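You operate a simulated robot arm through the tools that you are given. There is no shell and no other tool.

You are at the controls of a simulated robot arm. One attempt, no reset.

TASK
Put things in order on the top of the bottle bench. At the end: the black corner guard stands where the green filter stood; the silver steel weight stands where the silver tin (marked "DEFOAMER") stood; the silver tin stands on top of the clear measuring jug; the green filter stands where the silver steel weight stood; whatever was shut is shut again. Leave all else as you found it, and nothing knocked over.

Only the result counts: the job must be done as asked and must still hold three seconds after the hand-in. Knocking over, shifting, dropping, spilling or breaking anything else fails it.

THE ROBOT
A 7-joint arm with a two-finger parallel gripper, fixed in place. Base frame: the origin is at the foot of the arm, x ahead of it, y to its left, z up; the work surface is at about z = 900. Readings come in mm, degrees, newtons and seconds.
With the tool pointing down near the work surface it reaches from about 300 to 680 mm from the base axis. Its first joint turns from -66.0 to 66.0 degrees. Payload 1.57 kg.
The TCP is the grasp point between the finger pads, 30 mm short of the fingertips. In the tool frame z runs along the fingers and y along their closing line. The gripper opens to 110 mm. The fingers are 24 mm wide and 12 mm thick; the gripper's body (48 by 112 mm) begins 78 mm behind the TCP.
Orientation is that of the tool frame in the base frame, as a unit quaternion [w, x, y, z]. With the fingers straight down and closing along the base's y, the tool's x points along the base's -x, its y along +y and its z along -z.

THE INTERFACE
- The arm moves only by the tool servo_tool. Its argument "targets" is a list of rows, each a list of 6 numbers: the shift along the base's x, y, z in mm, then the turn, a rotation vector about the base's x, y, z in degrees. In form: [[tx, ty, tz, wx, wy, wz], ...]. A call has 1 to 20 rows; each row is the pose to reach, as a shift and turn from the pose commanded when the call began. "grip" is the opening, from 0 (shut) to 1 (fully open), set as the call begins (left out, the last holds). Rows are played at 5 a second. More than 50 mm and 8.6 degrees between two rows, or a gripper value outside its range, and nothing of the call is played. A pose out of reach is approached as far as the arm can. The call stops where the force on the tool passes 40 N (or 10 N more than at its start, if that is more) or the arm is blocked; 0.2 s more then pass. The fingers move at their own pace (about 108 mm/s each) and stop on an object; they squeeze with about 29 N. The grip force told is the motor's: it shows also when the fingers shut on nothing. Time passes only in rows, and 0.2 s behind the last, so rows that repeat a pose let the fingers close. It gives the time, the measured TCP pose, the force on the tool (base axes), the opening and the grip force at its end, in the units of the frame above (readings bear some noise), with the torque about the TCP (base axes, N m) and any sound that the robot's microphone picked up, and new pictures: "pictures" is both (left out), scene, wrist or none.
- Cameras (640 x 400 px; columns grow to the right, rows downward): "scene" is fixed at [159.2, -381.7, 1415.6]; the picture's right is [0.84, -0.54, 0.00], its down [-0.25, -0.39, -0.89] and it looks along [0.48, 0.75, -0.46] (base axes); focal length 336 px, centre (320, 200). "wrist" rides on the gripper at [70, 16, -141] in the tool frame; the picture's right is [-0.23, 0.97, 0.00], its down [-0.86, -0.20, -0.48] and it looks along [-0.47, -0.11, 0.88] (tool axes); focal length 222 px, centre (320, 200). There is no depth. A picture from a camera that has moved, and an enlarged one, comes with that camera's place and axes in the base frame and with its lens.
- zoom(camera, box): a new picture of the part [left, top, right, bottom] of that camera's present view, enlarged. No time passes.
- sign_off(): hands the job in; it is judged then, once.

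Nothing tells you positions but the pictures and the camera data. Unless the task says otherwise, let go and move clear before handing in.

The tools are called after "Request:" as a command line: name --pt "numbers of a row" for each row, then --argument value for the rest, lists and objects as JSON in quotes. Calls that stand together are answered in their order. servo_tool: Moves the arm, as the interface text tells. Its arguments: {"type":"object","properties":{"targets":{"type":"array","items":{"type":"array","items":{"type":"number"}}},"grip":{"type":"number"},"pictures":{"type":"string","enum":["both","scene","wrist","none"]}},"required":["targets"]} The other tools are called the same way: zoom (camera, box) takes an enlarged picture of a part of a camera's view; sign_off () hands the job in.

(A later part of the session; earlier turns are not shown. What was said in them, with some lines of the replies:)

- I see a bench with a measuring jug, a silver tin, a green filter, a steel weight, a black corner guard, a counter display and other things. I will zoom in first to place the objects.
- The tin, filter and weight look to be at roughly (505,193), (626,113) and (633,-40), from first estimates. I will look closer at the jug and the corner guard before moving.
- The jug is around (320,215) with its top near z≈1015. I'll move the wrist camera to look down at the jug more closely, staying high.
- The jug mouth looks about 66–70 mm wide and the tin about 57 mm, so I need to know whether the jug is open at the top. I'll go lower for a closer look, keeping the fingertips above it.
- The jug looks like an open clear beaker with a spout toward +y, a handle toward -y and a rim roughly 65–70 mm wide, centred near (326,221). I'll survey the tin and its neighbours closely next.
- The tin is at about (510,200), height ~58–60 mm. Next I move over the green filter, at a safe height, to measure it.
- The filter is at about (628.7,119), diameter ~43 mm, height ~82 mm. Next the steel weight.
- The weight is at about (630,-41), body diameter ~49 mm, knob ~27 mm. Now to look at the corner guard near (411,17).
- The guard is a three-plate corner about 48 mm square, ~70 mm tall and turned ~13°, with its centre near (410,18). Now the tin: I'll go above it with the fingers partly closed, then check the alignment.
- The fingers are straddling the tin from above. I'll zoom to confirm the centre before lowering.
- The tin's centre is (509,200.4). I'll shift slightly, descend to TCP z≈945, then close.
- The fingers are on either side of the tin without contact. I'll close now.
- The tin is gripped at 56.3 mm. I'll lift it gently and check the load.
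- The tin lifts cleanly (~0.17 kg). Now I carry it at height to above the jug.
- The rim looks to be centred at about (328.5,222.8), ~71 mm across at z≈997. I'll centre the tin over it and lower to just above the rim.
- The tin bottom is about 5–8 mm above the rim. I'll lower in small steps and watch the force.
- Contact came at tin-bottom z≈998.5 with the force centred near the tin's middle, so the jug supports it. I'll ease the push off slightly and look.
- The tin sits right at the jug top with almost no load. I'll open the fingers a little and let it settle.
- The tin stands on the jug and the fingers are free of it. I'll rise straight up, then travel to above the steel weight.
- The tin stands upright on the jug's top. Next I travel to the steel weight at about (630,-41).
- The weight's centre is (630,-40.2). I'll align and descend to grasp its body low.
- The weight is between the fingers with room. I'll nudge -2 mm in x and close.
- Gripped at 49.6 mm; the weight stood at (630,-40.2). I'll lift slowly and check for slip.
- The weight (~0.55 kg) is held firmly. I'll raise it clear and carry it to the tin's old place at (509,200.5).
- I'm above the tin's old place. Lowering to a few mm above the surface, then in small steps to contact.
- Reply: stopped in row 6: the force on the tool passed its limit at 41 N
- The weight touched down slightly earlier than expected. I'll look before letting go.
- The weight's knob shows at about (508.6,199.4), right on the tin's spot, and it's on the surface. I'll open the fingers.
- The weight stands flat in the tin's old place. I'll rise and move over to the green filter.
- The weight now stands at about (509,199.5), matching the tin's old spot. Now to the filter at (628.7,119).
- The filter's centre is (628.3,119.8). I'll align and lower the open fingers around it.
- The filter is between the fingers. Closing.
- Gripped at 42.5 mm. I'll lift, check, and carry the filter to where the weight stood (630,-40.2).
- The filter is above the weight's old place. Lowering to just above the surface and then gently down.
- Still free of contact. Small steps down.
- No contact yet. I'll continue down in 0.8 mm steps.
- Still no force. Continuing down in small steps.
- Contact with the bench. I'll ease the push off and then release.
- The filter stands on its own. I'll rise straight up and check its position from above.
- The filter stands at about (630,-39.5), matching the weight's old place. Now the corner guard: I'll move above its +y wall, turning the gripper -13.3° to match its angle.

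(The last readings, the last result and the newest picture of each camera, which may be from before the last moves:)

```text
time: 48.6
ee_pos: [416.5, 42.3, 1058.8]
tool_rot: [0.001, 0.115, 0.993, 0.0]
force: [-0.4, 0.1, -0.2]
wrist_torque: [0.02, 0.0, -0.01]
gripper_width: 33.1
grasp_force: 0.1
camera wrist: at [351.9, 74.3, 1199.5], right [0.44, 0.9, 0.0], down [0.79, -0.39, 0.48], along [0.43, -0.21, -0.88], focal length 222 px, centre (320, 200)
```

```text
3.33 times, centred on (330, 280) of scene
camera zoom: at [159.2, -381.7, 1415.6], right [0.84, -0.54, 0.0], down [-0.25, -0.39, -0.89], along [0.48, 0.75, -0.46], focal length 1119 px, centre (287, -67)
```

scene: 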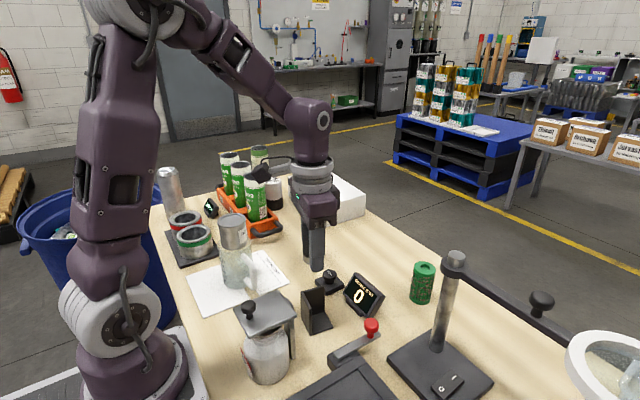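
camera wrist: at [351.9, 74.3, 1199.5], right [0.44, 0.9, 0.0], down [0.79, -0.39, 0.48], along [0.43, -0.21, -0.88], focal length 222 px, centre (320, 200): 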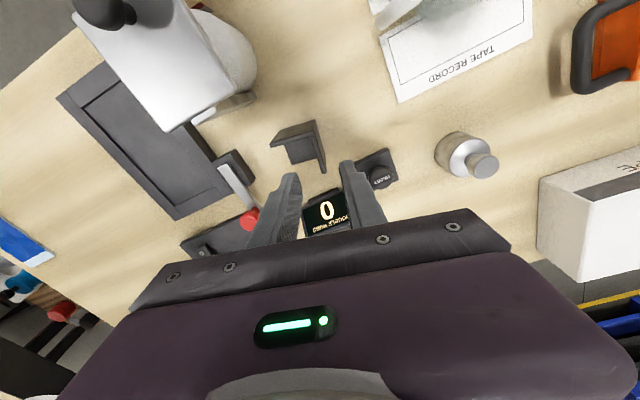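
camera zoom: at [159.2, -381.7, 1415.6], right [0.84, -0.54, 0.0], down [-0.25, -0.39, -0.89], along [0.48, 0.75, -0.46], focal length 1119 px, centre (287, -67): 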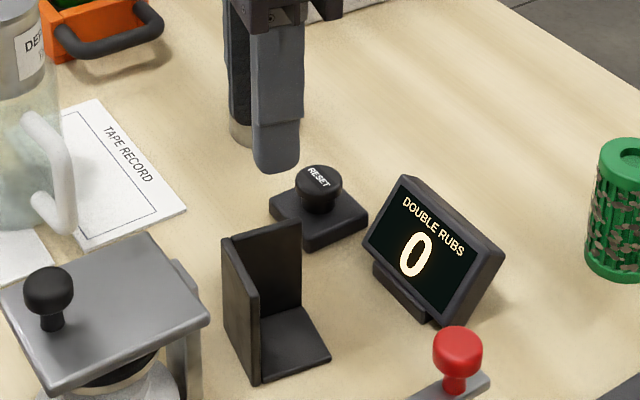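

The wall's midline passes about (415.5,41), and the fingers straddle it. I'll lower to just above the wall top and check alignment.

Request:
servo_tool --pt "-1 -1.3 -20 0 0 0.8" --pt "-1 -1.3 -40 0 0 0.8" --pt "-1 -1.3 -50 0 0 0.8" --pt "-1 -1.3 -50 0 0 0.8" --pictures "both"

Request:
zoom --camera "wrist" --box '[240, 60, 400, 210]'

Request:
zoom --camera "scene" --box '[280, 230, 360, 340]'

```text
time: 49.6
ee_pos: [412.9, 41.1, 1008.9]
tool_rot: [0.002, 0.107, 0.994, 0.001]
force: [0.3, -0.3, 0.5]
wrist_torque: [-0.03, -0.01, 0.0]
gripper_width: 33.1
grasp_force: 0.0
camera wrist: at [349.1, 72.3, 1148.9], right [0.43, 0.9, 0.0], down [0.79, -0.38, 0.48], along [0.43, -0.21, -0.88], focal length 222 px, centre (320, 200)
```

scene: 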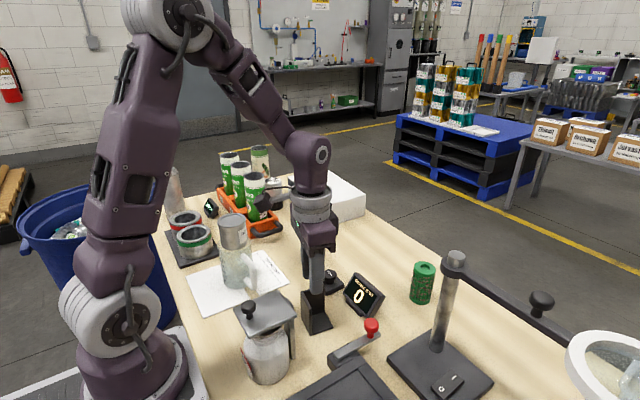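
wrist: 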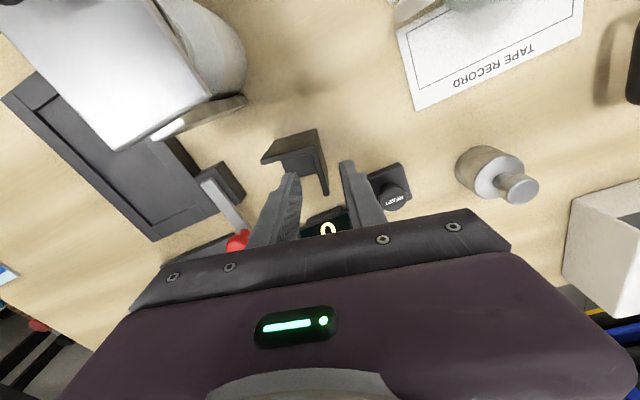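

```text
2.67 times, centred on (320, 135) of wrist
camera zoom: at [349.1, 72.3, 1148.9], right [0.43, 0.9, 0.0], down [0.79, -0.38, 0.48], along [0.43, -0.21, -0.88], focal length 592 px, centre (320, 373)
```

zoom: 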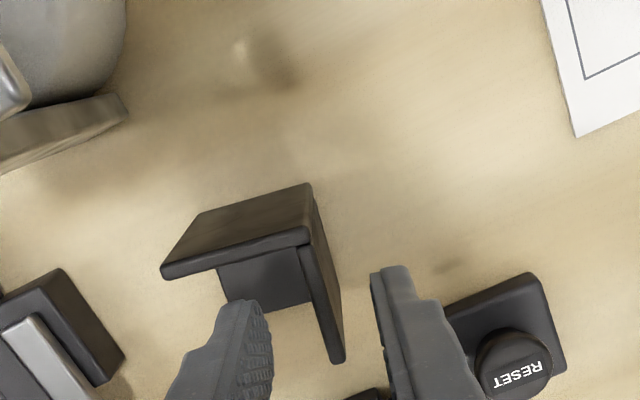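

```text
3.64 times, centred on (320, 285) of scene
camera zoom: at [159.2, -381.7, 1415.6], right [0.84, -0.54, 0.0], down [-0.25, -0.39, -0.89], along [0.48, 0.75, -0.46], focal length 1221 px, centre (320, -109)
```

zoom: 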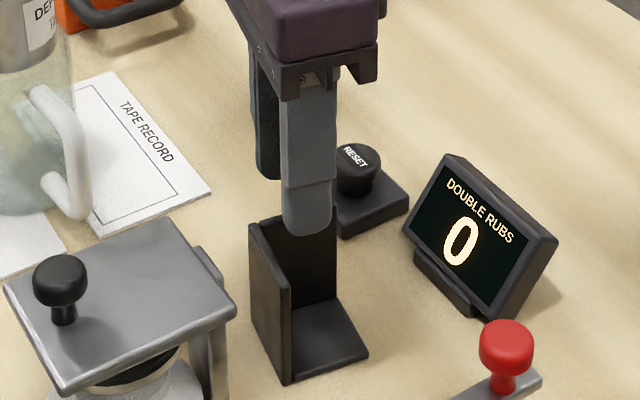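

The tool yaw matches the wall and the wall lies midway between the fingers. Lowering to grasp depth.

Request:
servo_tool --pt "1.5 0 -12 0 0 0" --pt "1.5 0 -28 0 0 0" --pt "1.5 0 -45 0 0 0" --pt "1.5 0 -58 0 0 0" --pt "1.5 0 -63 0 0 0" --pt "1.5 0 -63 0 0 0" --pictures "both"

Request:
zoom --camera "wrist" --box '[240, 80, 400, 220]'

Request:
zoom --camera "scene" --box '[280, 230, 360, 340]'

```text
time: 51.0
ee_pos: [415.4, 41.8, 947.0]
tool_rot: [0.002, 0.108, 0.994, 0.0]
force: [-0.3, 0.5, -0.6]
wrist_torque: [-0.01, 0.03, -0.02]
gripper_width: 32.9
grasp_force: 0.0
camera wrist: at [350.7, 72.1, 1086.8], right [0.43, 0.9, 0.0], down [0.79, -0.38, 0.48], along [0.43, -0.21, -0.88], focal length 222 px, centre (320, 200)
```

scene: 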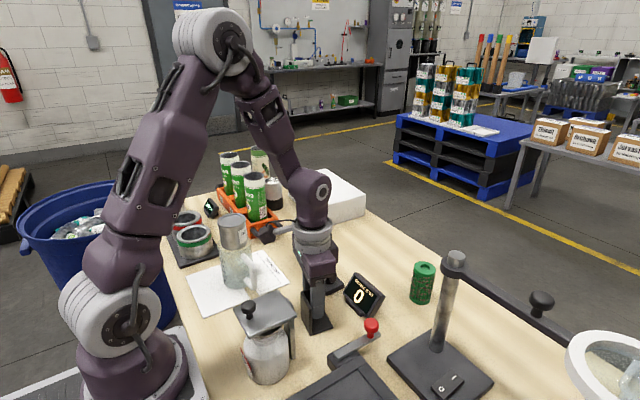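
wrist: 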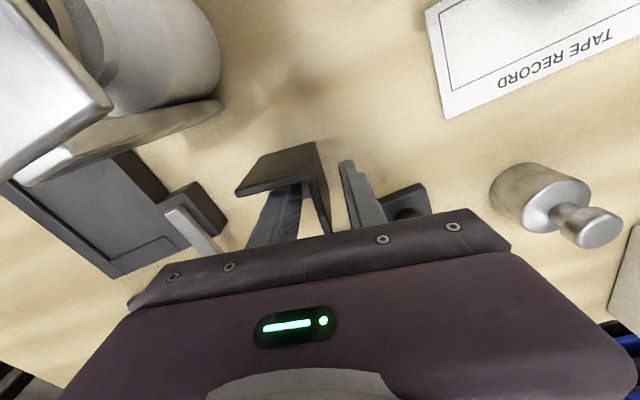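

```text
2.86 times, centred on (320, 150) of wrist
camera zoom: at [350.7, 72.1, 1086.8], right [0.43, 0.9, 0.0], down [0.79, -0.38, 0.48], along [0.43, -0.21, -0.88], focal length 635 px, centre (320, 343)
```

zoom: 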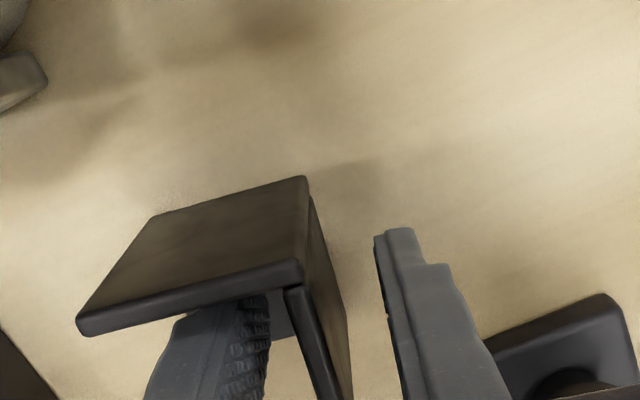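

```text
3.64 times, centred on (320, 285) of scene
camera zoom: at [159.2, -381.7, 1415.6], right [0.84, -0.54, 0.0], down [-0.25, -0.39, -0.89], along [0.48, 0.75, -0.46], focal length 1221 px, centre (320, -109)
```

zoom: 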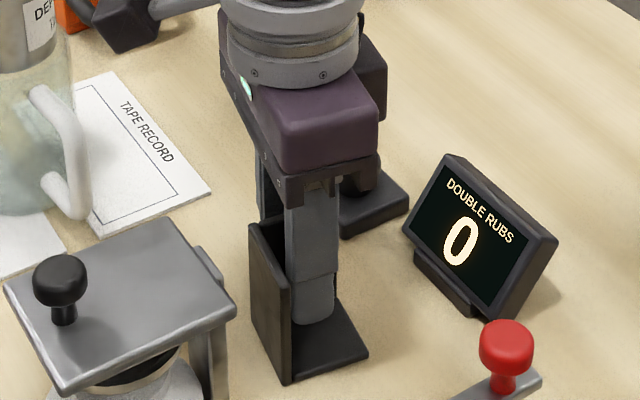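

The fingers are either side of the wall, clear of the floor plate. Closing on the wall.

Request:
servo_tool --pt "0 0 0 0 0 0" --pt "0 0 0 0 0 0" --pt "0 0 0 0 0 0" --pt "0 0 0 0 0 0" --grip 0 --pictures "both"

Request:
zoom --camera "wrist" --box '[240, 80, 400, 220]'

Request:
zoom --camera "scene" --box '[280, 230, 360, 340]'

```text
time: 52.0
ee_pos: [415.2, 40.3, 947.2]
tool_rot: [0.002, 0.109, 0.994, 0.0]
force: [0.0, -0.2, 0.5]
wrist_torque: [-0.04, 0.01, -0.02]
gripper_width: 4.9
grasp_force: 25.8
camera wrist: at [350.7, 72.1, 1086.9], right [0.43, 0.9, 0.0], down [0.79, -0.38, 0.48], along [0.43, -0.21, -0.88], focal length 222 px, centre (320, 200)
```

scene: 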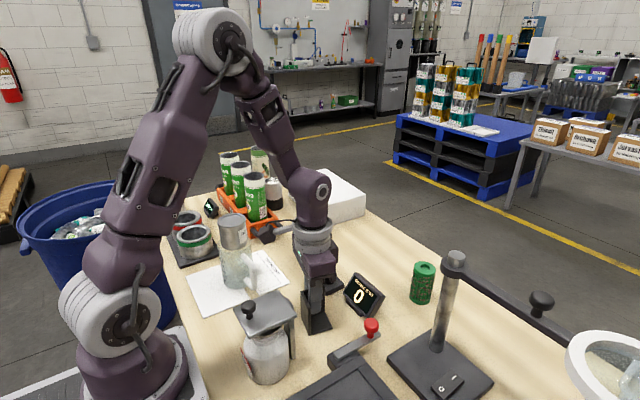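
wrist: 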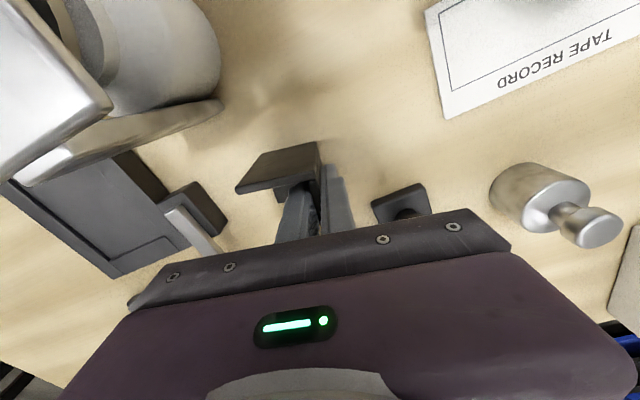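

```text
2.86 times, centred on (320, 150) of wrist
camera zoom: at [350.7, 72.1, 1086.9], right [0.43, 0.9, 0.0], down [0.79, -0.38, 0.48], along [0.43, -0.21, -0.88], focal length 635 px, centre (320, 343)
```

zoom: 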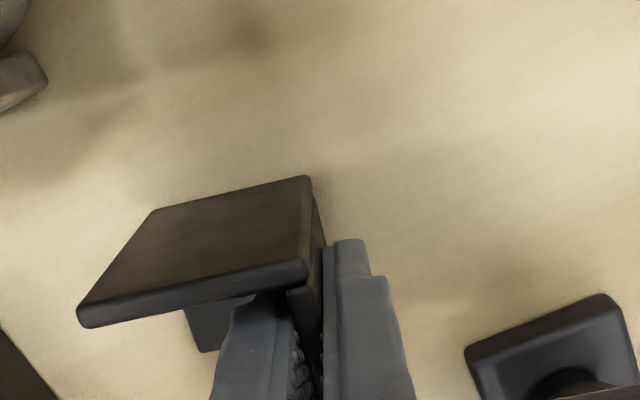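

```text
3.64 times, centred on (320, 285) of scene
camera zoom: at [159.2, -381.7, 1415.6], right [0.84, -0.54, 0.0], down [-0.25, -0.39, -0.89], along [0.48, 0.75, -0.46], focal length 1221 px, centre (320, -109)
```

zoom: 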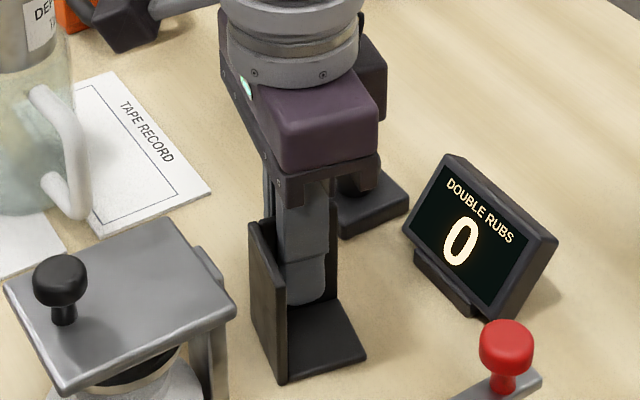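

Gripped the 5 mm wall. Lifting gently to check that it stays level.

Request:
servo_tool --pt "0 0 3 0 0 0" --pt "0 0 10 0 0 0" --pt "0 0 25 0 0 0" --pt "0 0 40 0 0 0" --pt "0 0 40 0 0 0" --pictures "both"

Request:
zoom --camera "scene" --box '[280, 220, 370, 340]'

```text
time: 53.2
ee_pos: [415.5, 41.0, 986.7]
tool_rot: [0.001, 0.109, 0.994, -0.001]
force: [1.2, -0.3, 0.4]
wrist_torque: [0.0, 0.0, -0.05]
gripper_width: 5.1
grasp_force: 25.8
camera wrist: at [351.4, 72.2, 1126.8], right [0.43, 0.9, 0.0], down [0.79, -0.38, 0.48], along [0.43, -0.21, -0.88], focal length 222 px, centre (320, 200)
```

scene: 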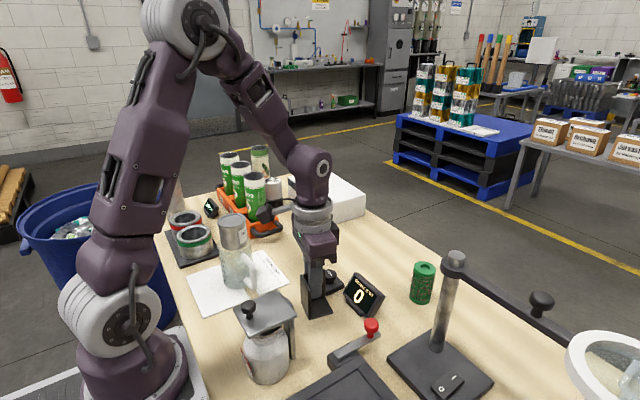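
wrist: 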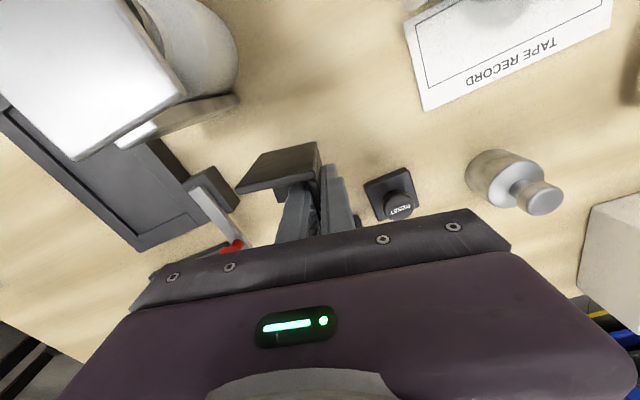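

```text
3.33 times, centred on (325, 280) of scene
camera zoom: at [159.2, -381.7, 1415.6], right [0.84, -0.54, 0.0], down [-0.25, -0.39, -0.89], along [0.48, 0.75, -0.46], focal length 1119 px, centre (303, -67)
```

zoom: 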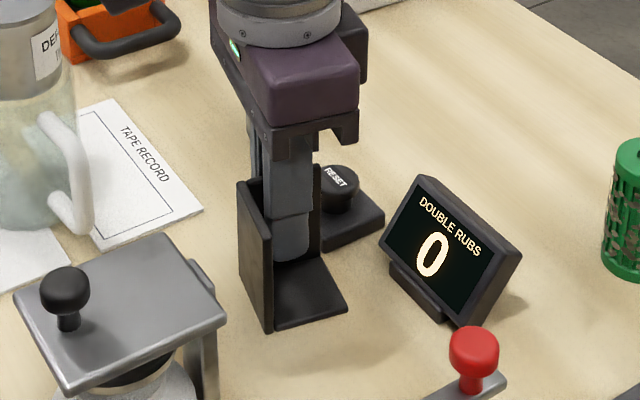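

The guard is level in the grip. I'll raise it clear of everything and carry it to the filter's old place.

Request:
servo_tool --pt "0 0 35 0 0 0" --pt "0 0 72 0 0 0" --pt "30 14 75 0 0 0" --pt "65 30 75 0 0 0" --pt "100 46 75 0 0 0" --pt "135 62 75 0 0 0" --pt "170 78 75 0 0 0" --pt "200 91 75 0 0 0" --pt "218.6 99.4 65 0 0 0" --pt "218.6 99.4 35 0 0 0" --pt "218.6 99.4 20 0 0 0" --pt "218.6 99.4 20 0 0 0" --pictures "both"

Request:
zoom --camera "wrist" --box '[220, 80, 420, 240]'

Request:
zoom --camera "scene" --box '[320, 180, 440, 300]'

```text
time: 55.8
ee_pos: [632.2, 141.8, 1006.1]
tool_rot: [0.002, 0.109, 0.994, 0.0]
force: [-0.4, -0.9, -0.3]
wrist_torque: [0.04, -0.02, 0.0]
gripper_width: 5.3
grasp_force: 26.1
camera wrist: at [568.3, 172.3, 1145.7], right [0.43, 0.9, 0.0], down [0.79, -0.38, 0.48], along [0.43, -0.21, -0.88], focal length 222 px, centre (320, 200)
```

scene: 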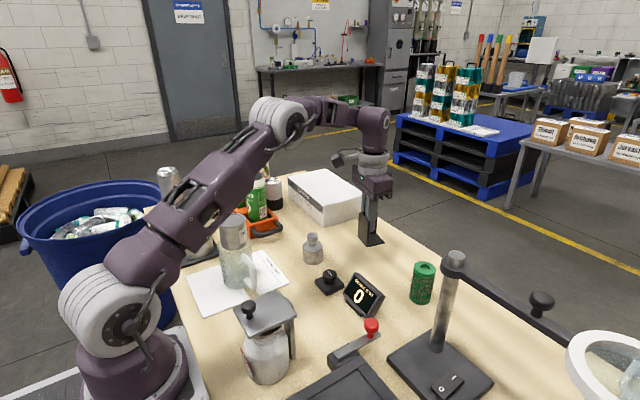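
wrist: 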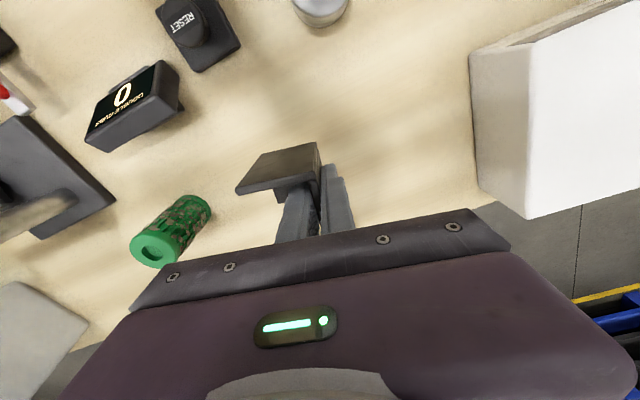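

```text
2.50 times, centred on (320, 160) of wrist
camera zoom: at [568.3, 172.3, 1145.7], right [0.43, 0.9, 0.0], down [0.79, -0.38, 0.48], along [0.43, -0.21, -0.88], focal length 555 px, centre (320, 300)
```

zoom: 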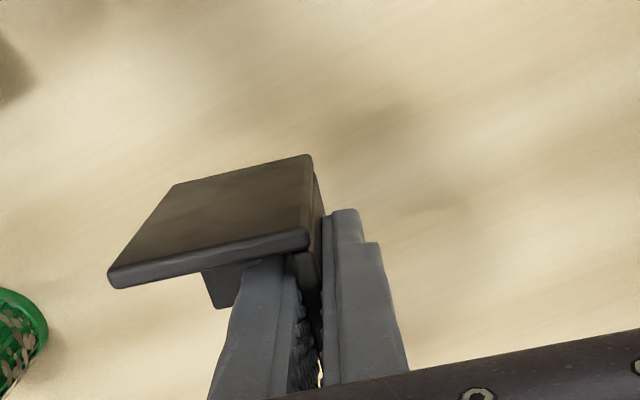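

```text
3.33 times, centred on (380, 240) of scene
camera zoom: at [159.2, -381.7, 1415.6], right [0.84, -0.54, 0.0], down [-0.25, -0.39, -0.89], along [0.48, 0.75, -0.46], focal length 1119 px, centre (120, 67)
```

zoom: 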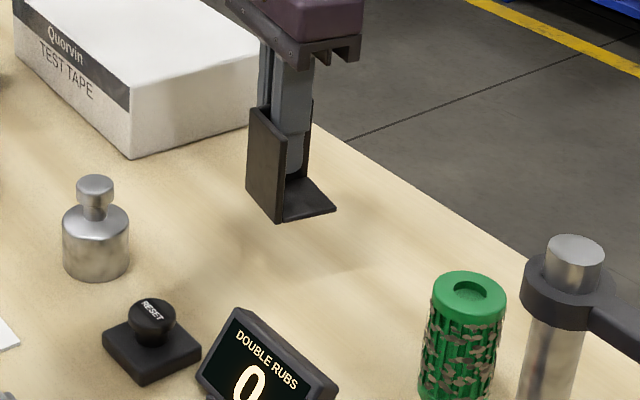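

By the picture, the guard's footprint centre after a small shift will be at (628.8,119.8), the filter's old spot. Lowering to just above the bench.

Request:
servo_tool --pt "1.2 -1.4 -20 0 0 0" --pt "1.2 -1.4 -40 0 0 0" --pt "1.2 -1.4 -51 0 0 0" --pt "1.2 -1.4 -55 0 0 0" --pt "1.2 -1.4 -55 0 0 0" --pictures "none"

```text
time: 57.0
ee_pos: [635.6, 140.9, 950.2]
tool_rot: [0.002, 0.108, 0.994, 0.0]
force: [0.9, -0.2, -0.5]
wrist_torque: [-0.02, 0.01, 0.03]
gripper_width: 4.9
grasp_force: 25.3
```

Request:
servo_tool --pt "-0.5 0 -0.8 0 0 0" --pt "-0.5 0 -1.6 0 0 0" --pictures "none"

Request:
servo_tool --pt "0 0 -0.8 0 0 0" --pt "0 0 -0.8 0 0 0" --pictures "none"

```text
time: 57.6
ee_pos: [635.3, 140.4, 949.6]
tool_rot: [0.003, 0.108, 0.994, 0.0]
force: [-0.3, -0.1, 0.3]
wrist_torque: [-0.01, -0.02, -0.04]
gripper_width: 5.1
grasp_force: 25.6
```

```text
time: 58.2
ee_pos: [635.2, 139.8, 948.6]
tool_rot: [0.002, 0.108, 0.994, 0.0]
force: [0.0, -0.8, -0.6]
wrist_torque: [-0.02, 0.0, -0.01]
gripper_width: 5.2
grasp_force: 25.5
```

No contact yet. Continuing in small steps.

Request:
servo_tool --pt "0 0 -0.8 0 0 0" --pt "0 0 -0.8 0 0 0" --pictures "none"

Request:
servo_tool --pt "0 0 -0.6 0 0 0" --pt "0 0 -0.6 0 0 0" --pictures "none"

```text
time: 58.8
ee_pos: [633.9, 140.1, 946.7]
tool_rot: [0.002, 0.108, 0.994, 0.0]
force: [0.8, -0.4, -0.6]
wrist_torque: [0.01, -0.01, 0.01]
gripper_width: 5.1
grasp_force: 25.3
```

```text
time: 59.4
ee_pos: [634.3, 139.2, 948.6]
tool_rot: [0.001, 0.108, 0.994, 0.0]
force: [0.0, -0.5, -0.2]
wrist_torque: [0.0, -0.01, 0.0]
gripper_width: 5.1
grasp_force: 25.6
```

Request:
servo_tool --pt "0 0 -0.6 0 0 0" --pt "0 0 -0.6 0 0 0" --pictures "none"

Request:
servo_tool --pt "0 0 -0.6 0 0 0" --pt "0 0 -0.6 0 0 0" --pictures "both"

Request:
zoom --camera "scene" --box '[320, 180, 440, 300]'

```text
time: 60.0
ee_pos: [633.6, 139.8, 947.1]
tool_rot: [0.002, 0.108, 0.994, 0.0]
force: [0.0, -0.5, -0.3]
wrist_torque: [0.0, -0.01, -0.04]
gripper_width: 5.4
grasp_force: 25.5
```

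```text
time: 60.6
ee_pos: [634.3, 138.4, 947.3]
tool_rot: [0.001, 0.109, 0.994, -0.001]
force: [0.4, 0.9, 1.0]
wrist_torque: [-0.08, 0.0, -0.02]
gripper_width: 5.0
grasp_force: 25.2
camera wrist: at [569.9, 169.8, 1086.8], right [0.43, 0.9, 0.0], down [0.79, -0.38, 0.48], along [0.43, -0.21, -0.88], focal length 222 px, centre (320, 200)
```

scene: 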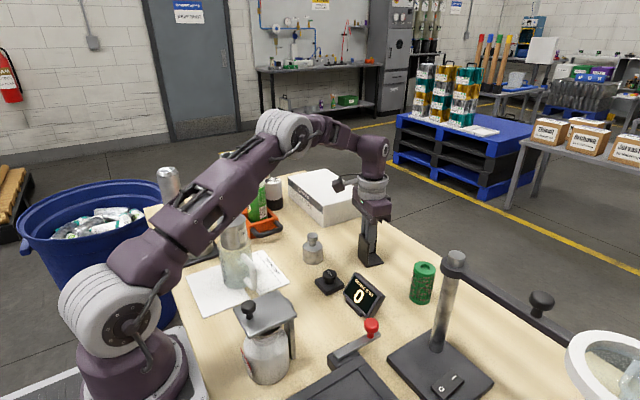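
wrist: 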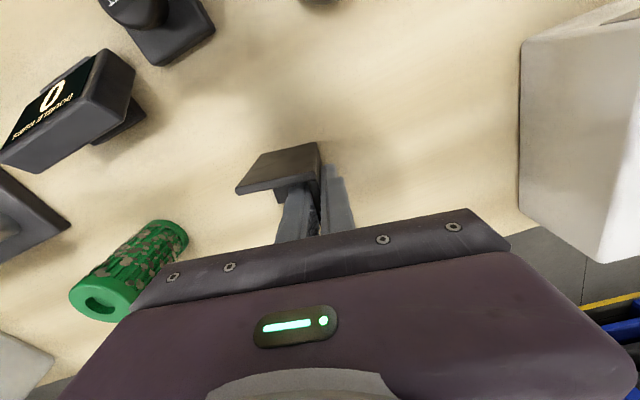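

```text
3.33 times, centred on (380, 240) of scene
camera zoom: at [159.2, -381.7, 1415.6], right [0.84, -0.54, 0.0], down [-0.25, -0.39, -0.89], along [0.48, 0.75, -0.46], focal length 1119 px, centre (120, 67)
```

zoom: 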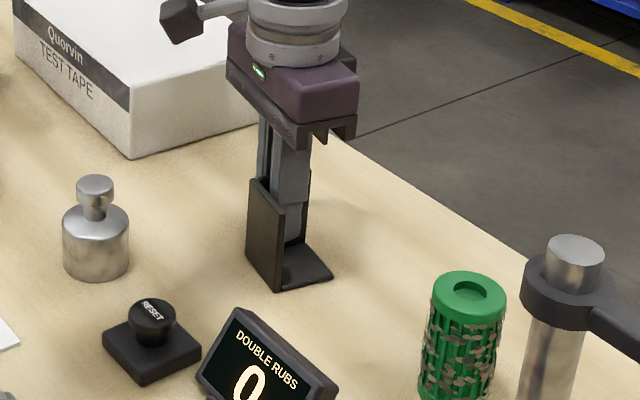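

Contact is just beginning. One more tiny step, then release.

Request:
servo_tool --pt "0 0.6 -0.5 0 0 0" --pt "0 0.6 -0.5 0 0 0" --pictures "none"

```text
time: 61.2
ee_pos: [634.7, 139.0, 947.2]
tool_rot: [0.002, 0.108, 0.994, 0.0]
force: [-4.5, -2.7, 14.1]
wrist_torque: [-0.09, 0.34, -0.01]
gripper_width: 5.4
grasp_force: 25.2
```

In contact at 14 N. I'll ease off and open the fingers.

Request:
servo_tool --pt "0 0 0.5 0 0 0" --pt "0 0 0.5 0 0 0" --pictures "none"

Request:
servo_tool --pt "0 0 0 0 0 0" --pt "0 0 0 0 0 0" --pt "0 0 0 0 0 0" --grip 0.27 --pictures "both"

Request:
zoom --camera "scene" --box '[320, 180, 440, 300]'

Request:
zoom --camera "wrist" --box '[220, 80, 420, 240]'

```text
time: 61.8
ee_pos: [635.0, 139.1, 946.8]
tool_rot: [0.002, 0.108, 0.994, -0.001]
force: [-2.7, -2.8, 11.0]
wrist_torque: [-0.18, 0.19, 0.04]
gripper_width: 5.3
grasp_force: 25.3
```

```text
time: 62.6
ee_pos: [634.4, 139.9, 946.3]
tool_rot: [0.002, 0.108, 0.994, 0.0]
force: [-0.4, 0.0, 0.5]
wrist_torque: [-0.01, -0.01, 0.0]
gripper_width: 29.7
grasp_force: 0.0
camera wrist: at [570.5, 170.5, 1086.3], right [0.43, 0.9, 0.0], down [0.79, -0.38, 0.48], along [0.43, -0.21, -0.88], focal length 222 px, centre (320, 200)
```

scene: 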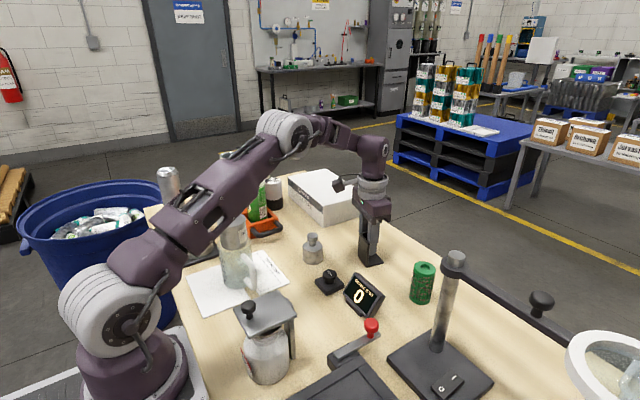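
wrist: 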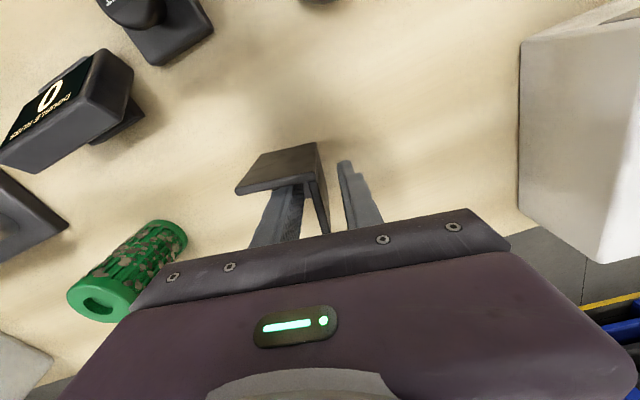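

```text
3.33 times, centred on (380, 240) of scene
camera zoom: at [159.2, -381.7, 1415.6], right [0.84, -0.54, 0.0], down [-0.25, -0.39, -0.89], along [0.48, 0.75, -0.46], focal length 1119 px, centre (120, 67)
```

zoom: 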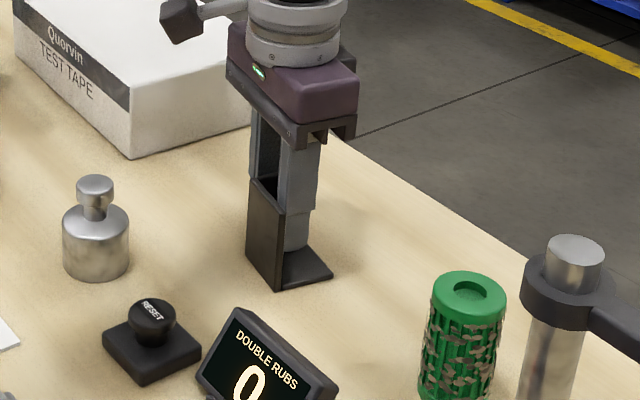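

```text
2.50 times, centred on (320, 160) of wrist
camera zoom: at [570.5, 170.5, 1086.3], right [0.43, 0.9, 0.0], down [0.79, -0.38, 0.48], along [0.43, -0.21, -0.88], focal length 555 px, centre (320, 300)
```

zoom: 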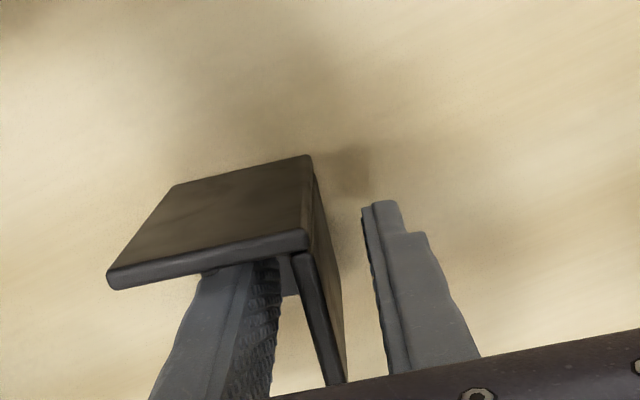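

The guard stands free with both fingers clear of its walls. Rising straight up.

Request:
servo_tool --pt "0 0 8 0 0 0" --pt "0 0 25 0 0 0" --pt "0 0 55 0 0 0" --pt "0 0 95 0 0 0" --pt "0 0 130 0 0 0" --pt "0 0 130 0 0 0" --pictures "both"

Request:
zoom --camera "wrist" --box '[240, 60, 400, 210]'

Request:
zoom --camera "scene" --box '[280, 200, 460, 340]'

```text
time: 64.0
ee_pos: [636.8, 138.9, 1074.7]
tool_rot: [0.002, 0.109, 0.994, 0.0]
force: [0.3, -0.2, 0.4]
wrist_torque: [-0.03, 0.05, 0.02]
gripper_width: 29.4
grasp_force: 0.0
camera wrist: at [572.1, 169.4, 1214.6], right [0.43, 0.9, 0.0], down [0.79, -0.38, 0.48], along [0.43, -0.21, -0.88], focal length 222 px, centre (320, 200)
```

scene: 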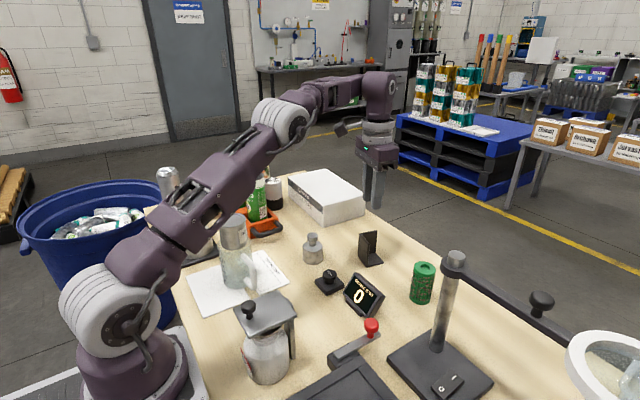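
wrist: 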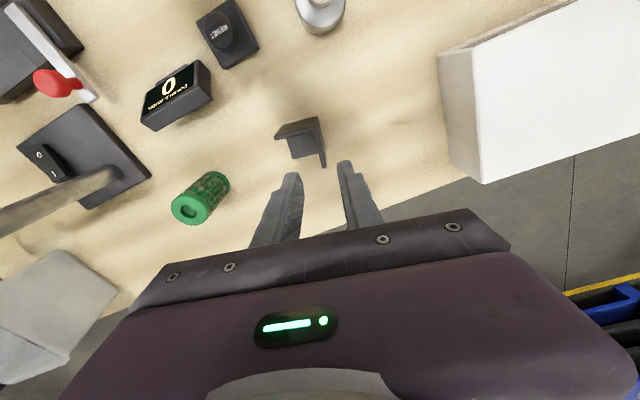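

```text
2.67 times, centred on (320, 135) of wrist
camera zoom: at [572.1, 169.4, 1214.6], right [0.43, 0.9, 0.0], down [0.79, -0.38, 0.48], along [0.43, -0.21, -0.88], focal length 592 px, centre (320, 373)
```

zoom: 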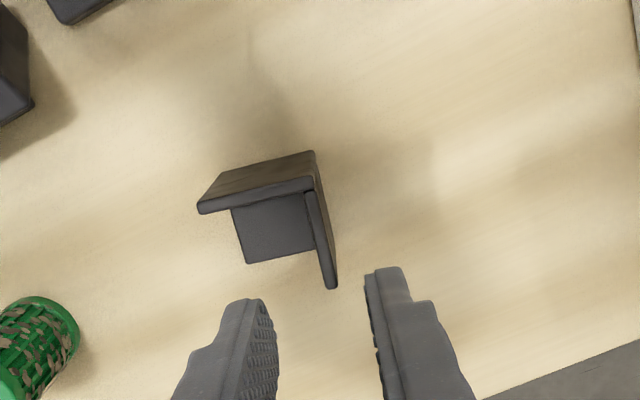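

```text
2.86 times, centred on (370, 270) of scene
camera zoom: at [159.2, -381.7, 1415.6], right [0.84, -0.54, 0.0], down [-0.25, -0.39, -0.89], along [0.48, 0.75, -0.46], focal length 959 px, centre (177, 0)
```

zoom: 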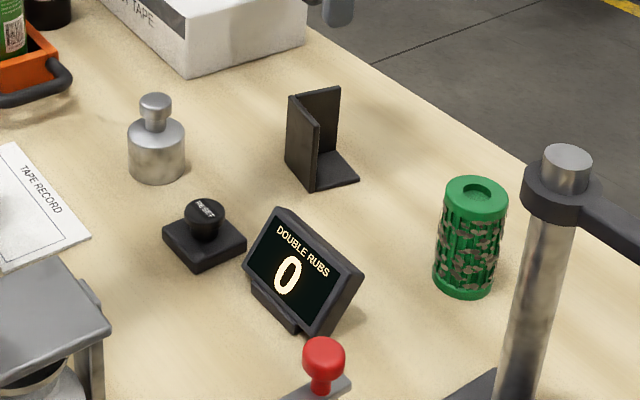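

The guard stands at about (629.5,119.3), on the filter's old place. I'll retreat high and back, then check the whole bench.

Request:
servo_tool --pt "0 0 40 0 0 0" --pt "-10 0 80 0 0 2" --pt "-40 -3 110 0 0 4.5" --pt "-75 -6 130 0 0 7" --pt "-110 -10 140 0 0 9.5" --pt "-145 -15 150 0 0 12.3" --pt "-180 -18 155 0 0 12.3" --pt "-215 -20 158 0 0 12.3" --pt "-225 -22 158 0 0 12.3" --pt "-225 -22 158 0 0 12.3" --pictures "both"

Request:
zoom --camera "scene" --box '[160, 150, 400, 320]'

Request:
zoom --camera "scene" --box '[280, 200, 500, 400]'

Request:
zoom --camera "scene" --box '[200, 200, 280, 300]'

```text
time: 66.2
ee_pos: [409.7, 118.2, 1233.6]
tool_rot: [0.002, 0.0, 1.0, 0.0]
force: [-1.0, 0.9, 0.1]
wrist_torque: [-0.03, 0.0, -0.02]
gripper_width: 29.7
grasp_force: 0.1
out of reach, approached as far as the arm can: row 1, 2
camera wrist: at [339.6, 132.9, 1373.4], right [0.23, 0.97, 0.0], down [0.85, -0.2, 0.48], along [0.47, -0.11, -0.88], focal length 222 px, centre (320, 200)
```

scene: 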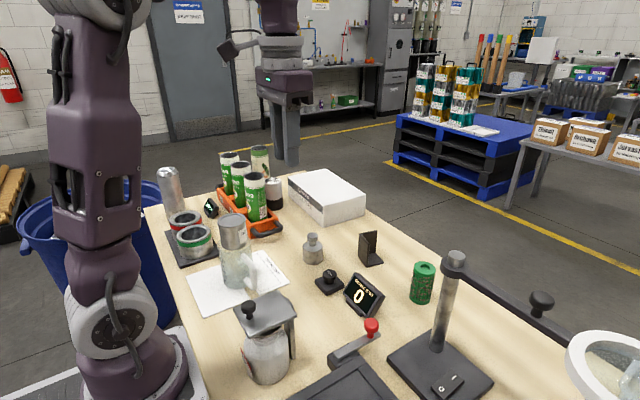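
wrist: 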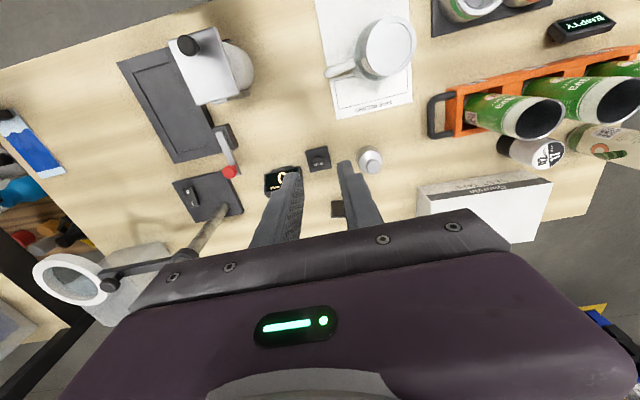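

```text
2.35 times, centred on (280, 235) of scene
camera zoom: at [159.2, -381.7, 1415.6], right [0.84, -0.54, 0.0], down [-0.25, -0.39, -0.89], along [0.48, 0.75, -0.46], focal length 790 px, centre (414, 118)
```

zoom: 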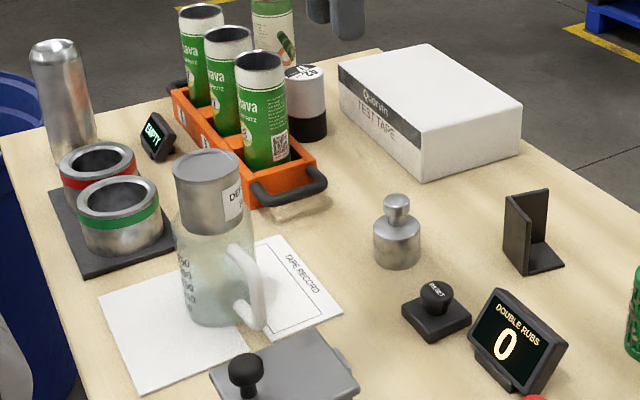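

```text
2.00 times, centred on (390, 300) of scene
camera zoom: at [159.2, -381.7, 1415.6], right [0.84, -0.54, 0.0], down [-0.25, -0.39, -0.89], along [0.48, 0.75, -0.46], focal length 671 px, centre (180, 0)
```

zoom: 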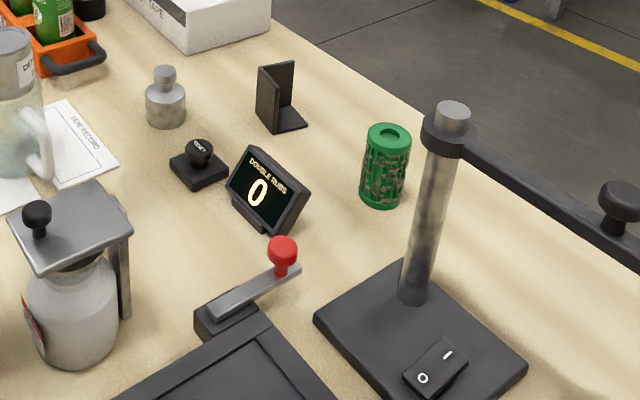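

```text
4.00 times, centred on (240, 250) of scene
camera zoom: at [159.2, -381.7, 1415.6], right [0.84, -0.54, 0.0], down [-0.25, -0.39, -0.89], along [0.48, 0.75, -0.46], focal length 1343 px, centre (640, 0)
```

zoom: 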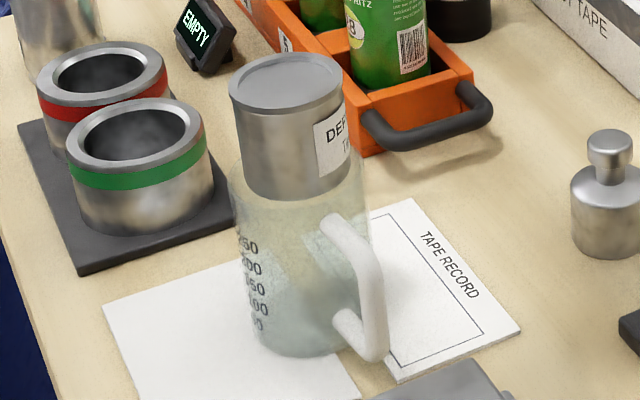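

The tin stands on the jug, the weight is where the tin was, the filter is where the weight was, and the guard is where the filter was. Nothing else has moved or been opened, and the arm is clear, so I'm handing in.

Request:
sign_off

```text
The job is handed in.
```

The job is handed in, and all four objects stood where you asked when I last checked the pictures.

| Object | Now stands | Position (x, y, mm) | How close to the target |
|---|---|---|---|
| Silver tin (DEFOAMER) | On top of the clear measuring jug | about (328, 222) | Upright, bottom level with the jug's rim at z ≈ 998 |
| Silver steel weight | Where the tin stood | about (509, 199.5) | Within about 1.5 mm |
| Green filter | Where the weight stood | about (630, -39.5) | Within about 1 mm |
| Black corner guard | Where the filter stood | about (629.5, 119.3) | Within about 2–3 mm; kept at its original angle |

- **Jug:** its mouth measured about 71 mm against the tin's 56 mm, so I lowered the tin slowly. It met firm, central support at the rim and stayed put after I let go.
- **Weight:** it touched down slightly early on placing and the arm's force limit tripped once. The weight stayed upright and settled flat.
- **Corner guard:** "where the filter stood" is judged by the centre of its square base.
- **Everything else:** I opened nothing, and nothing else on the bench was touched or moved. The gripper was released and well clear before hand-in.
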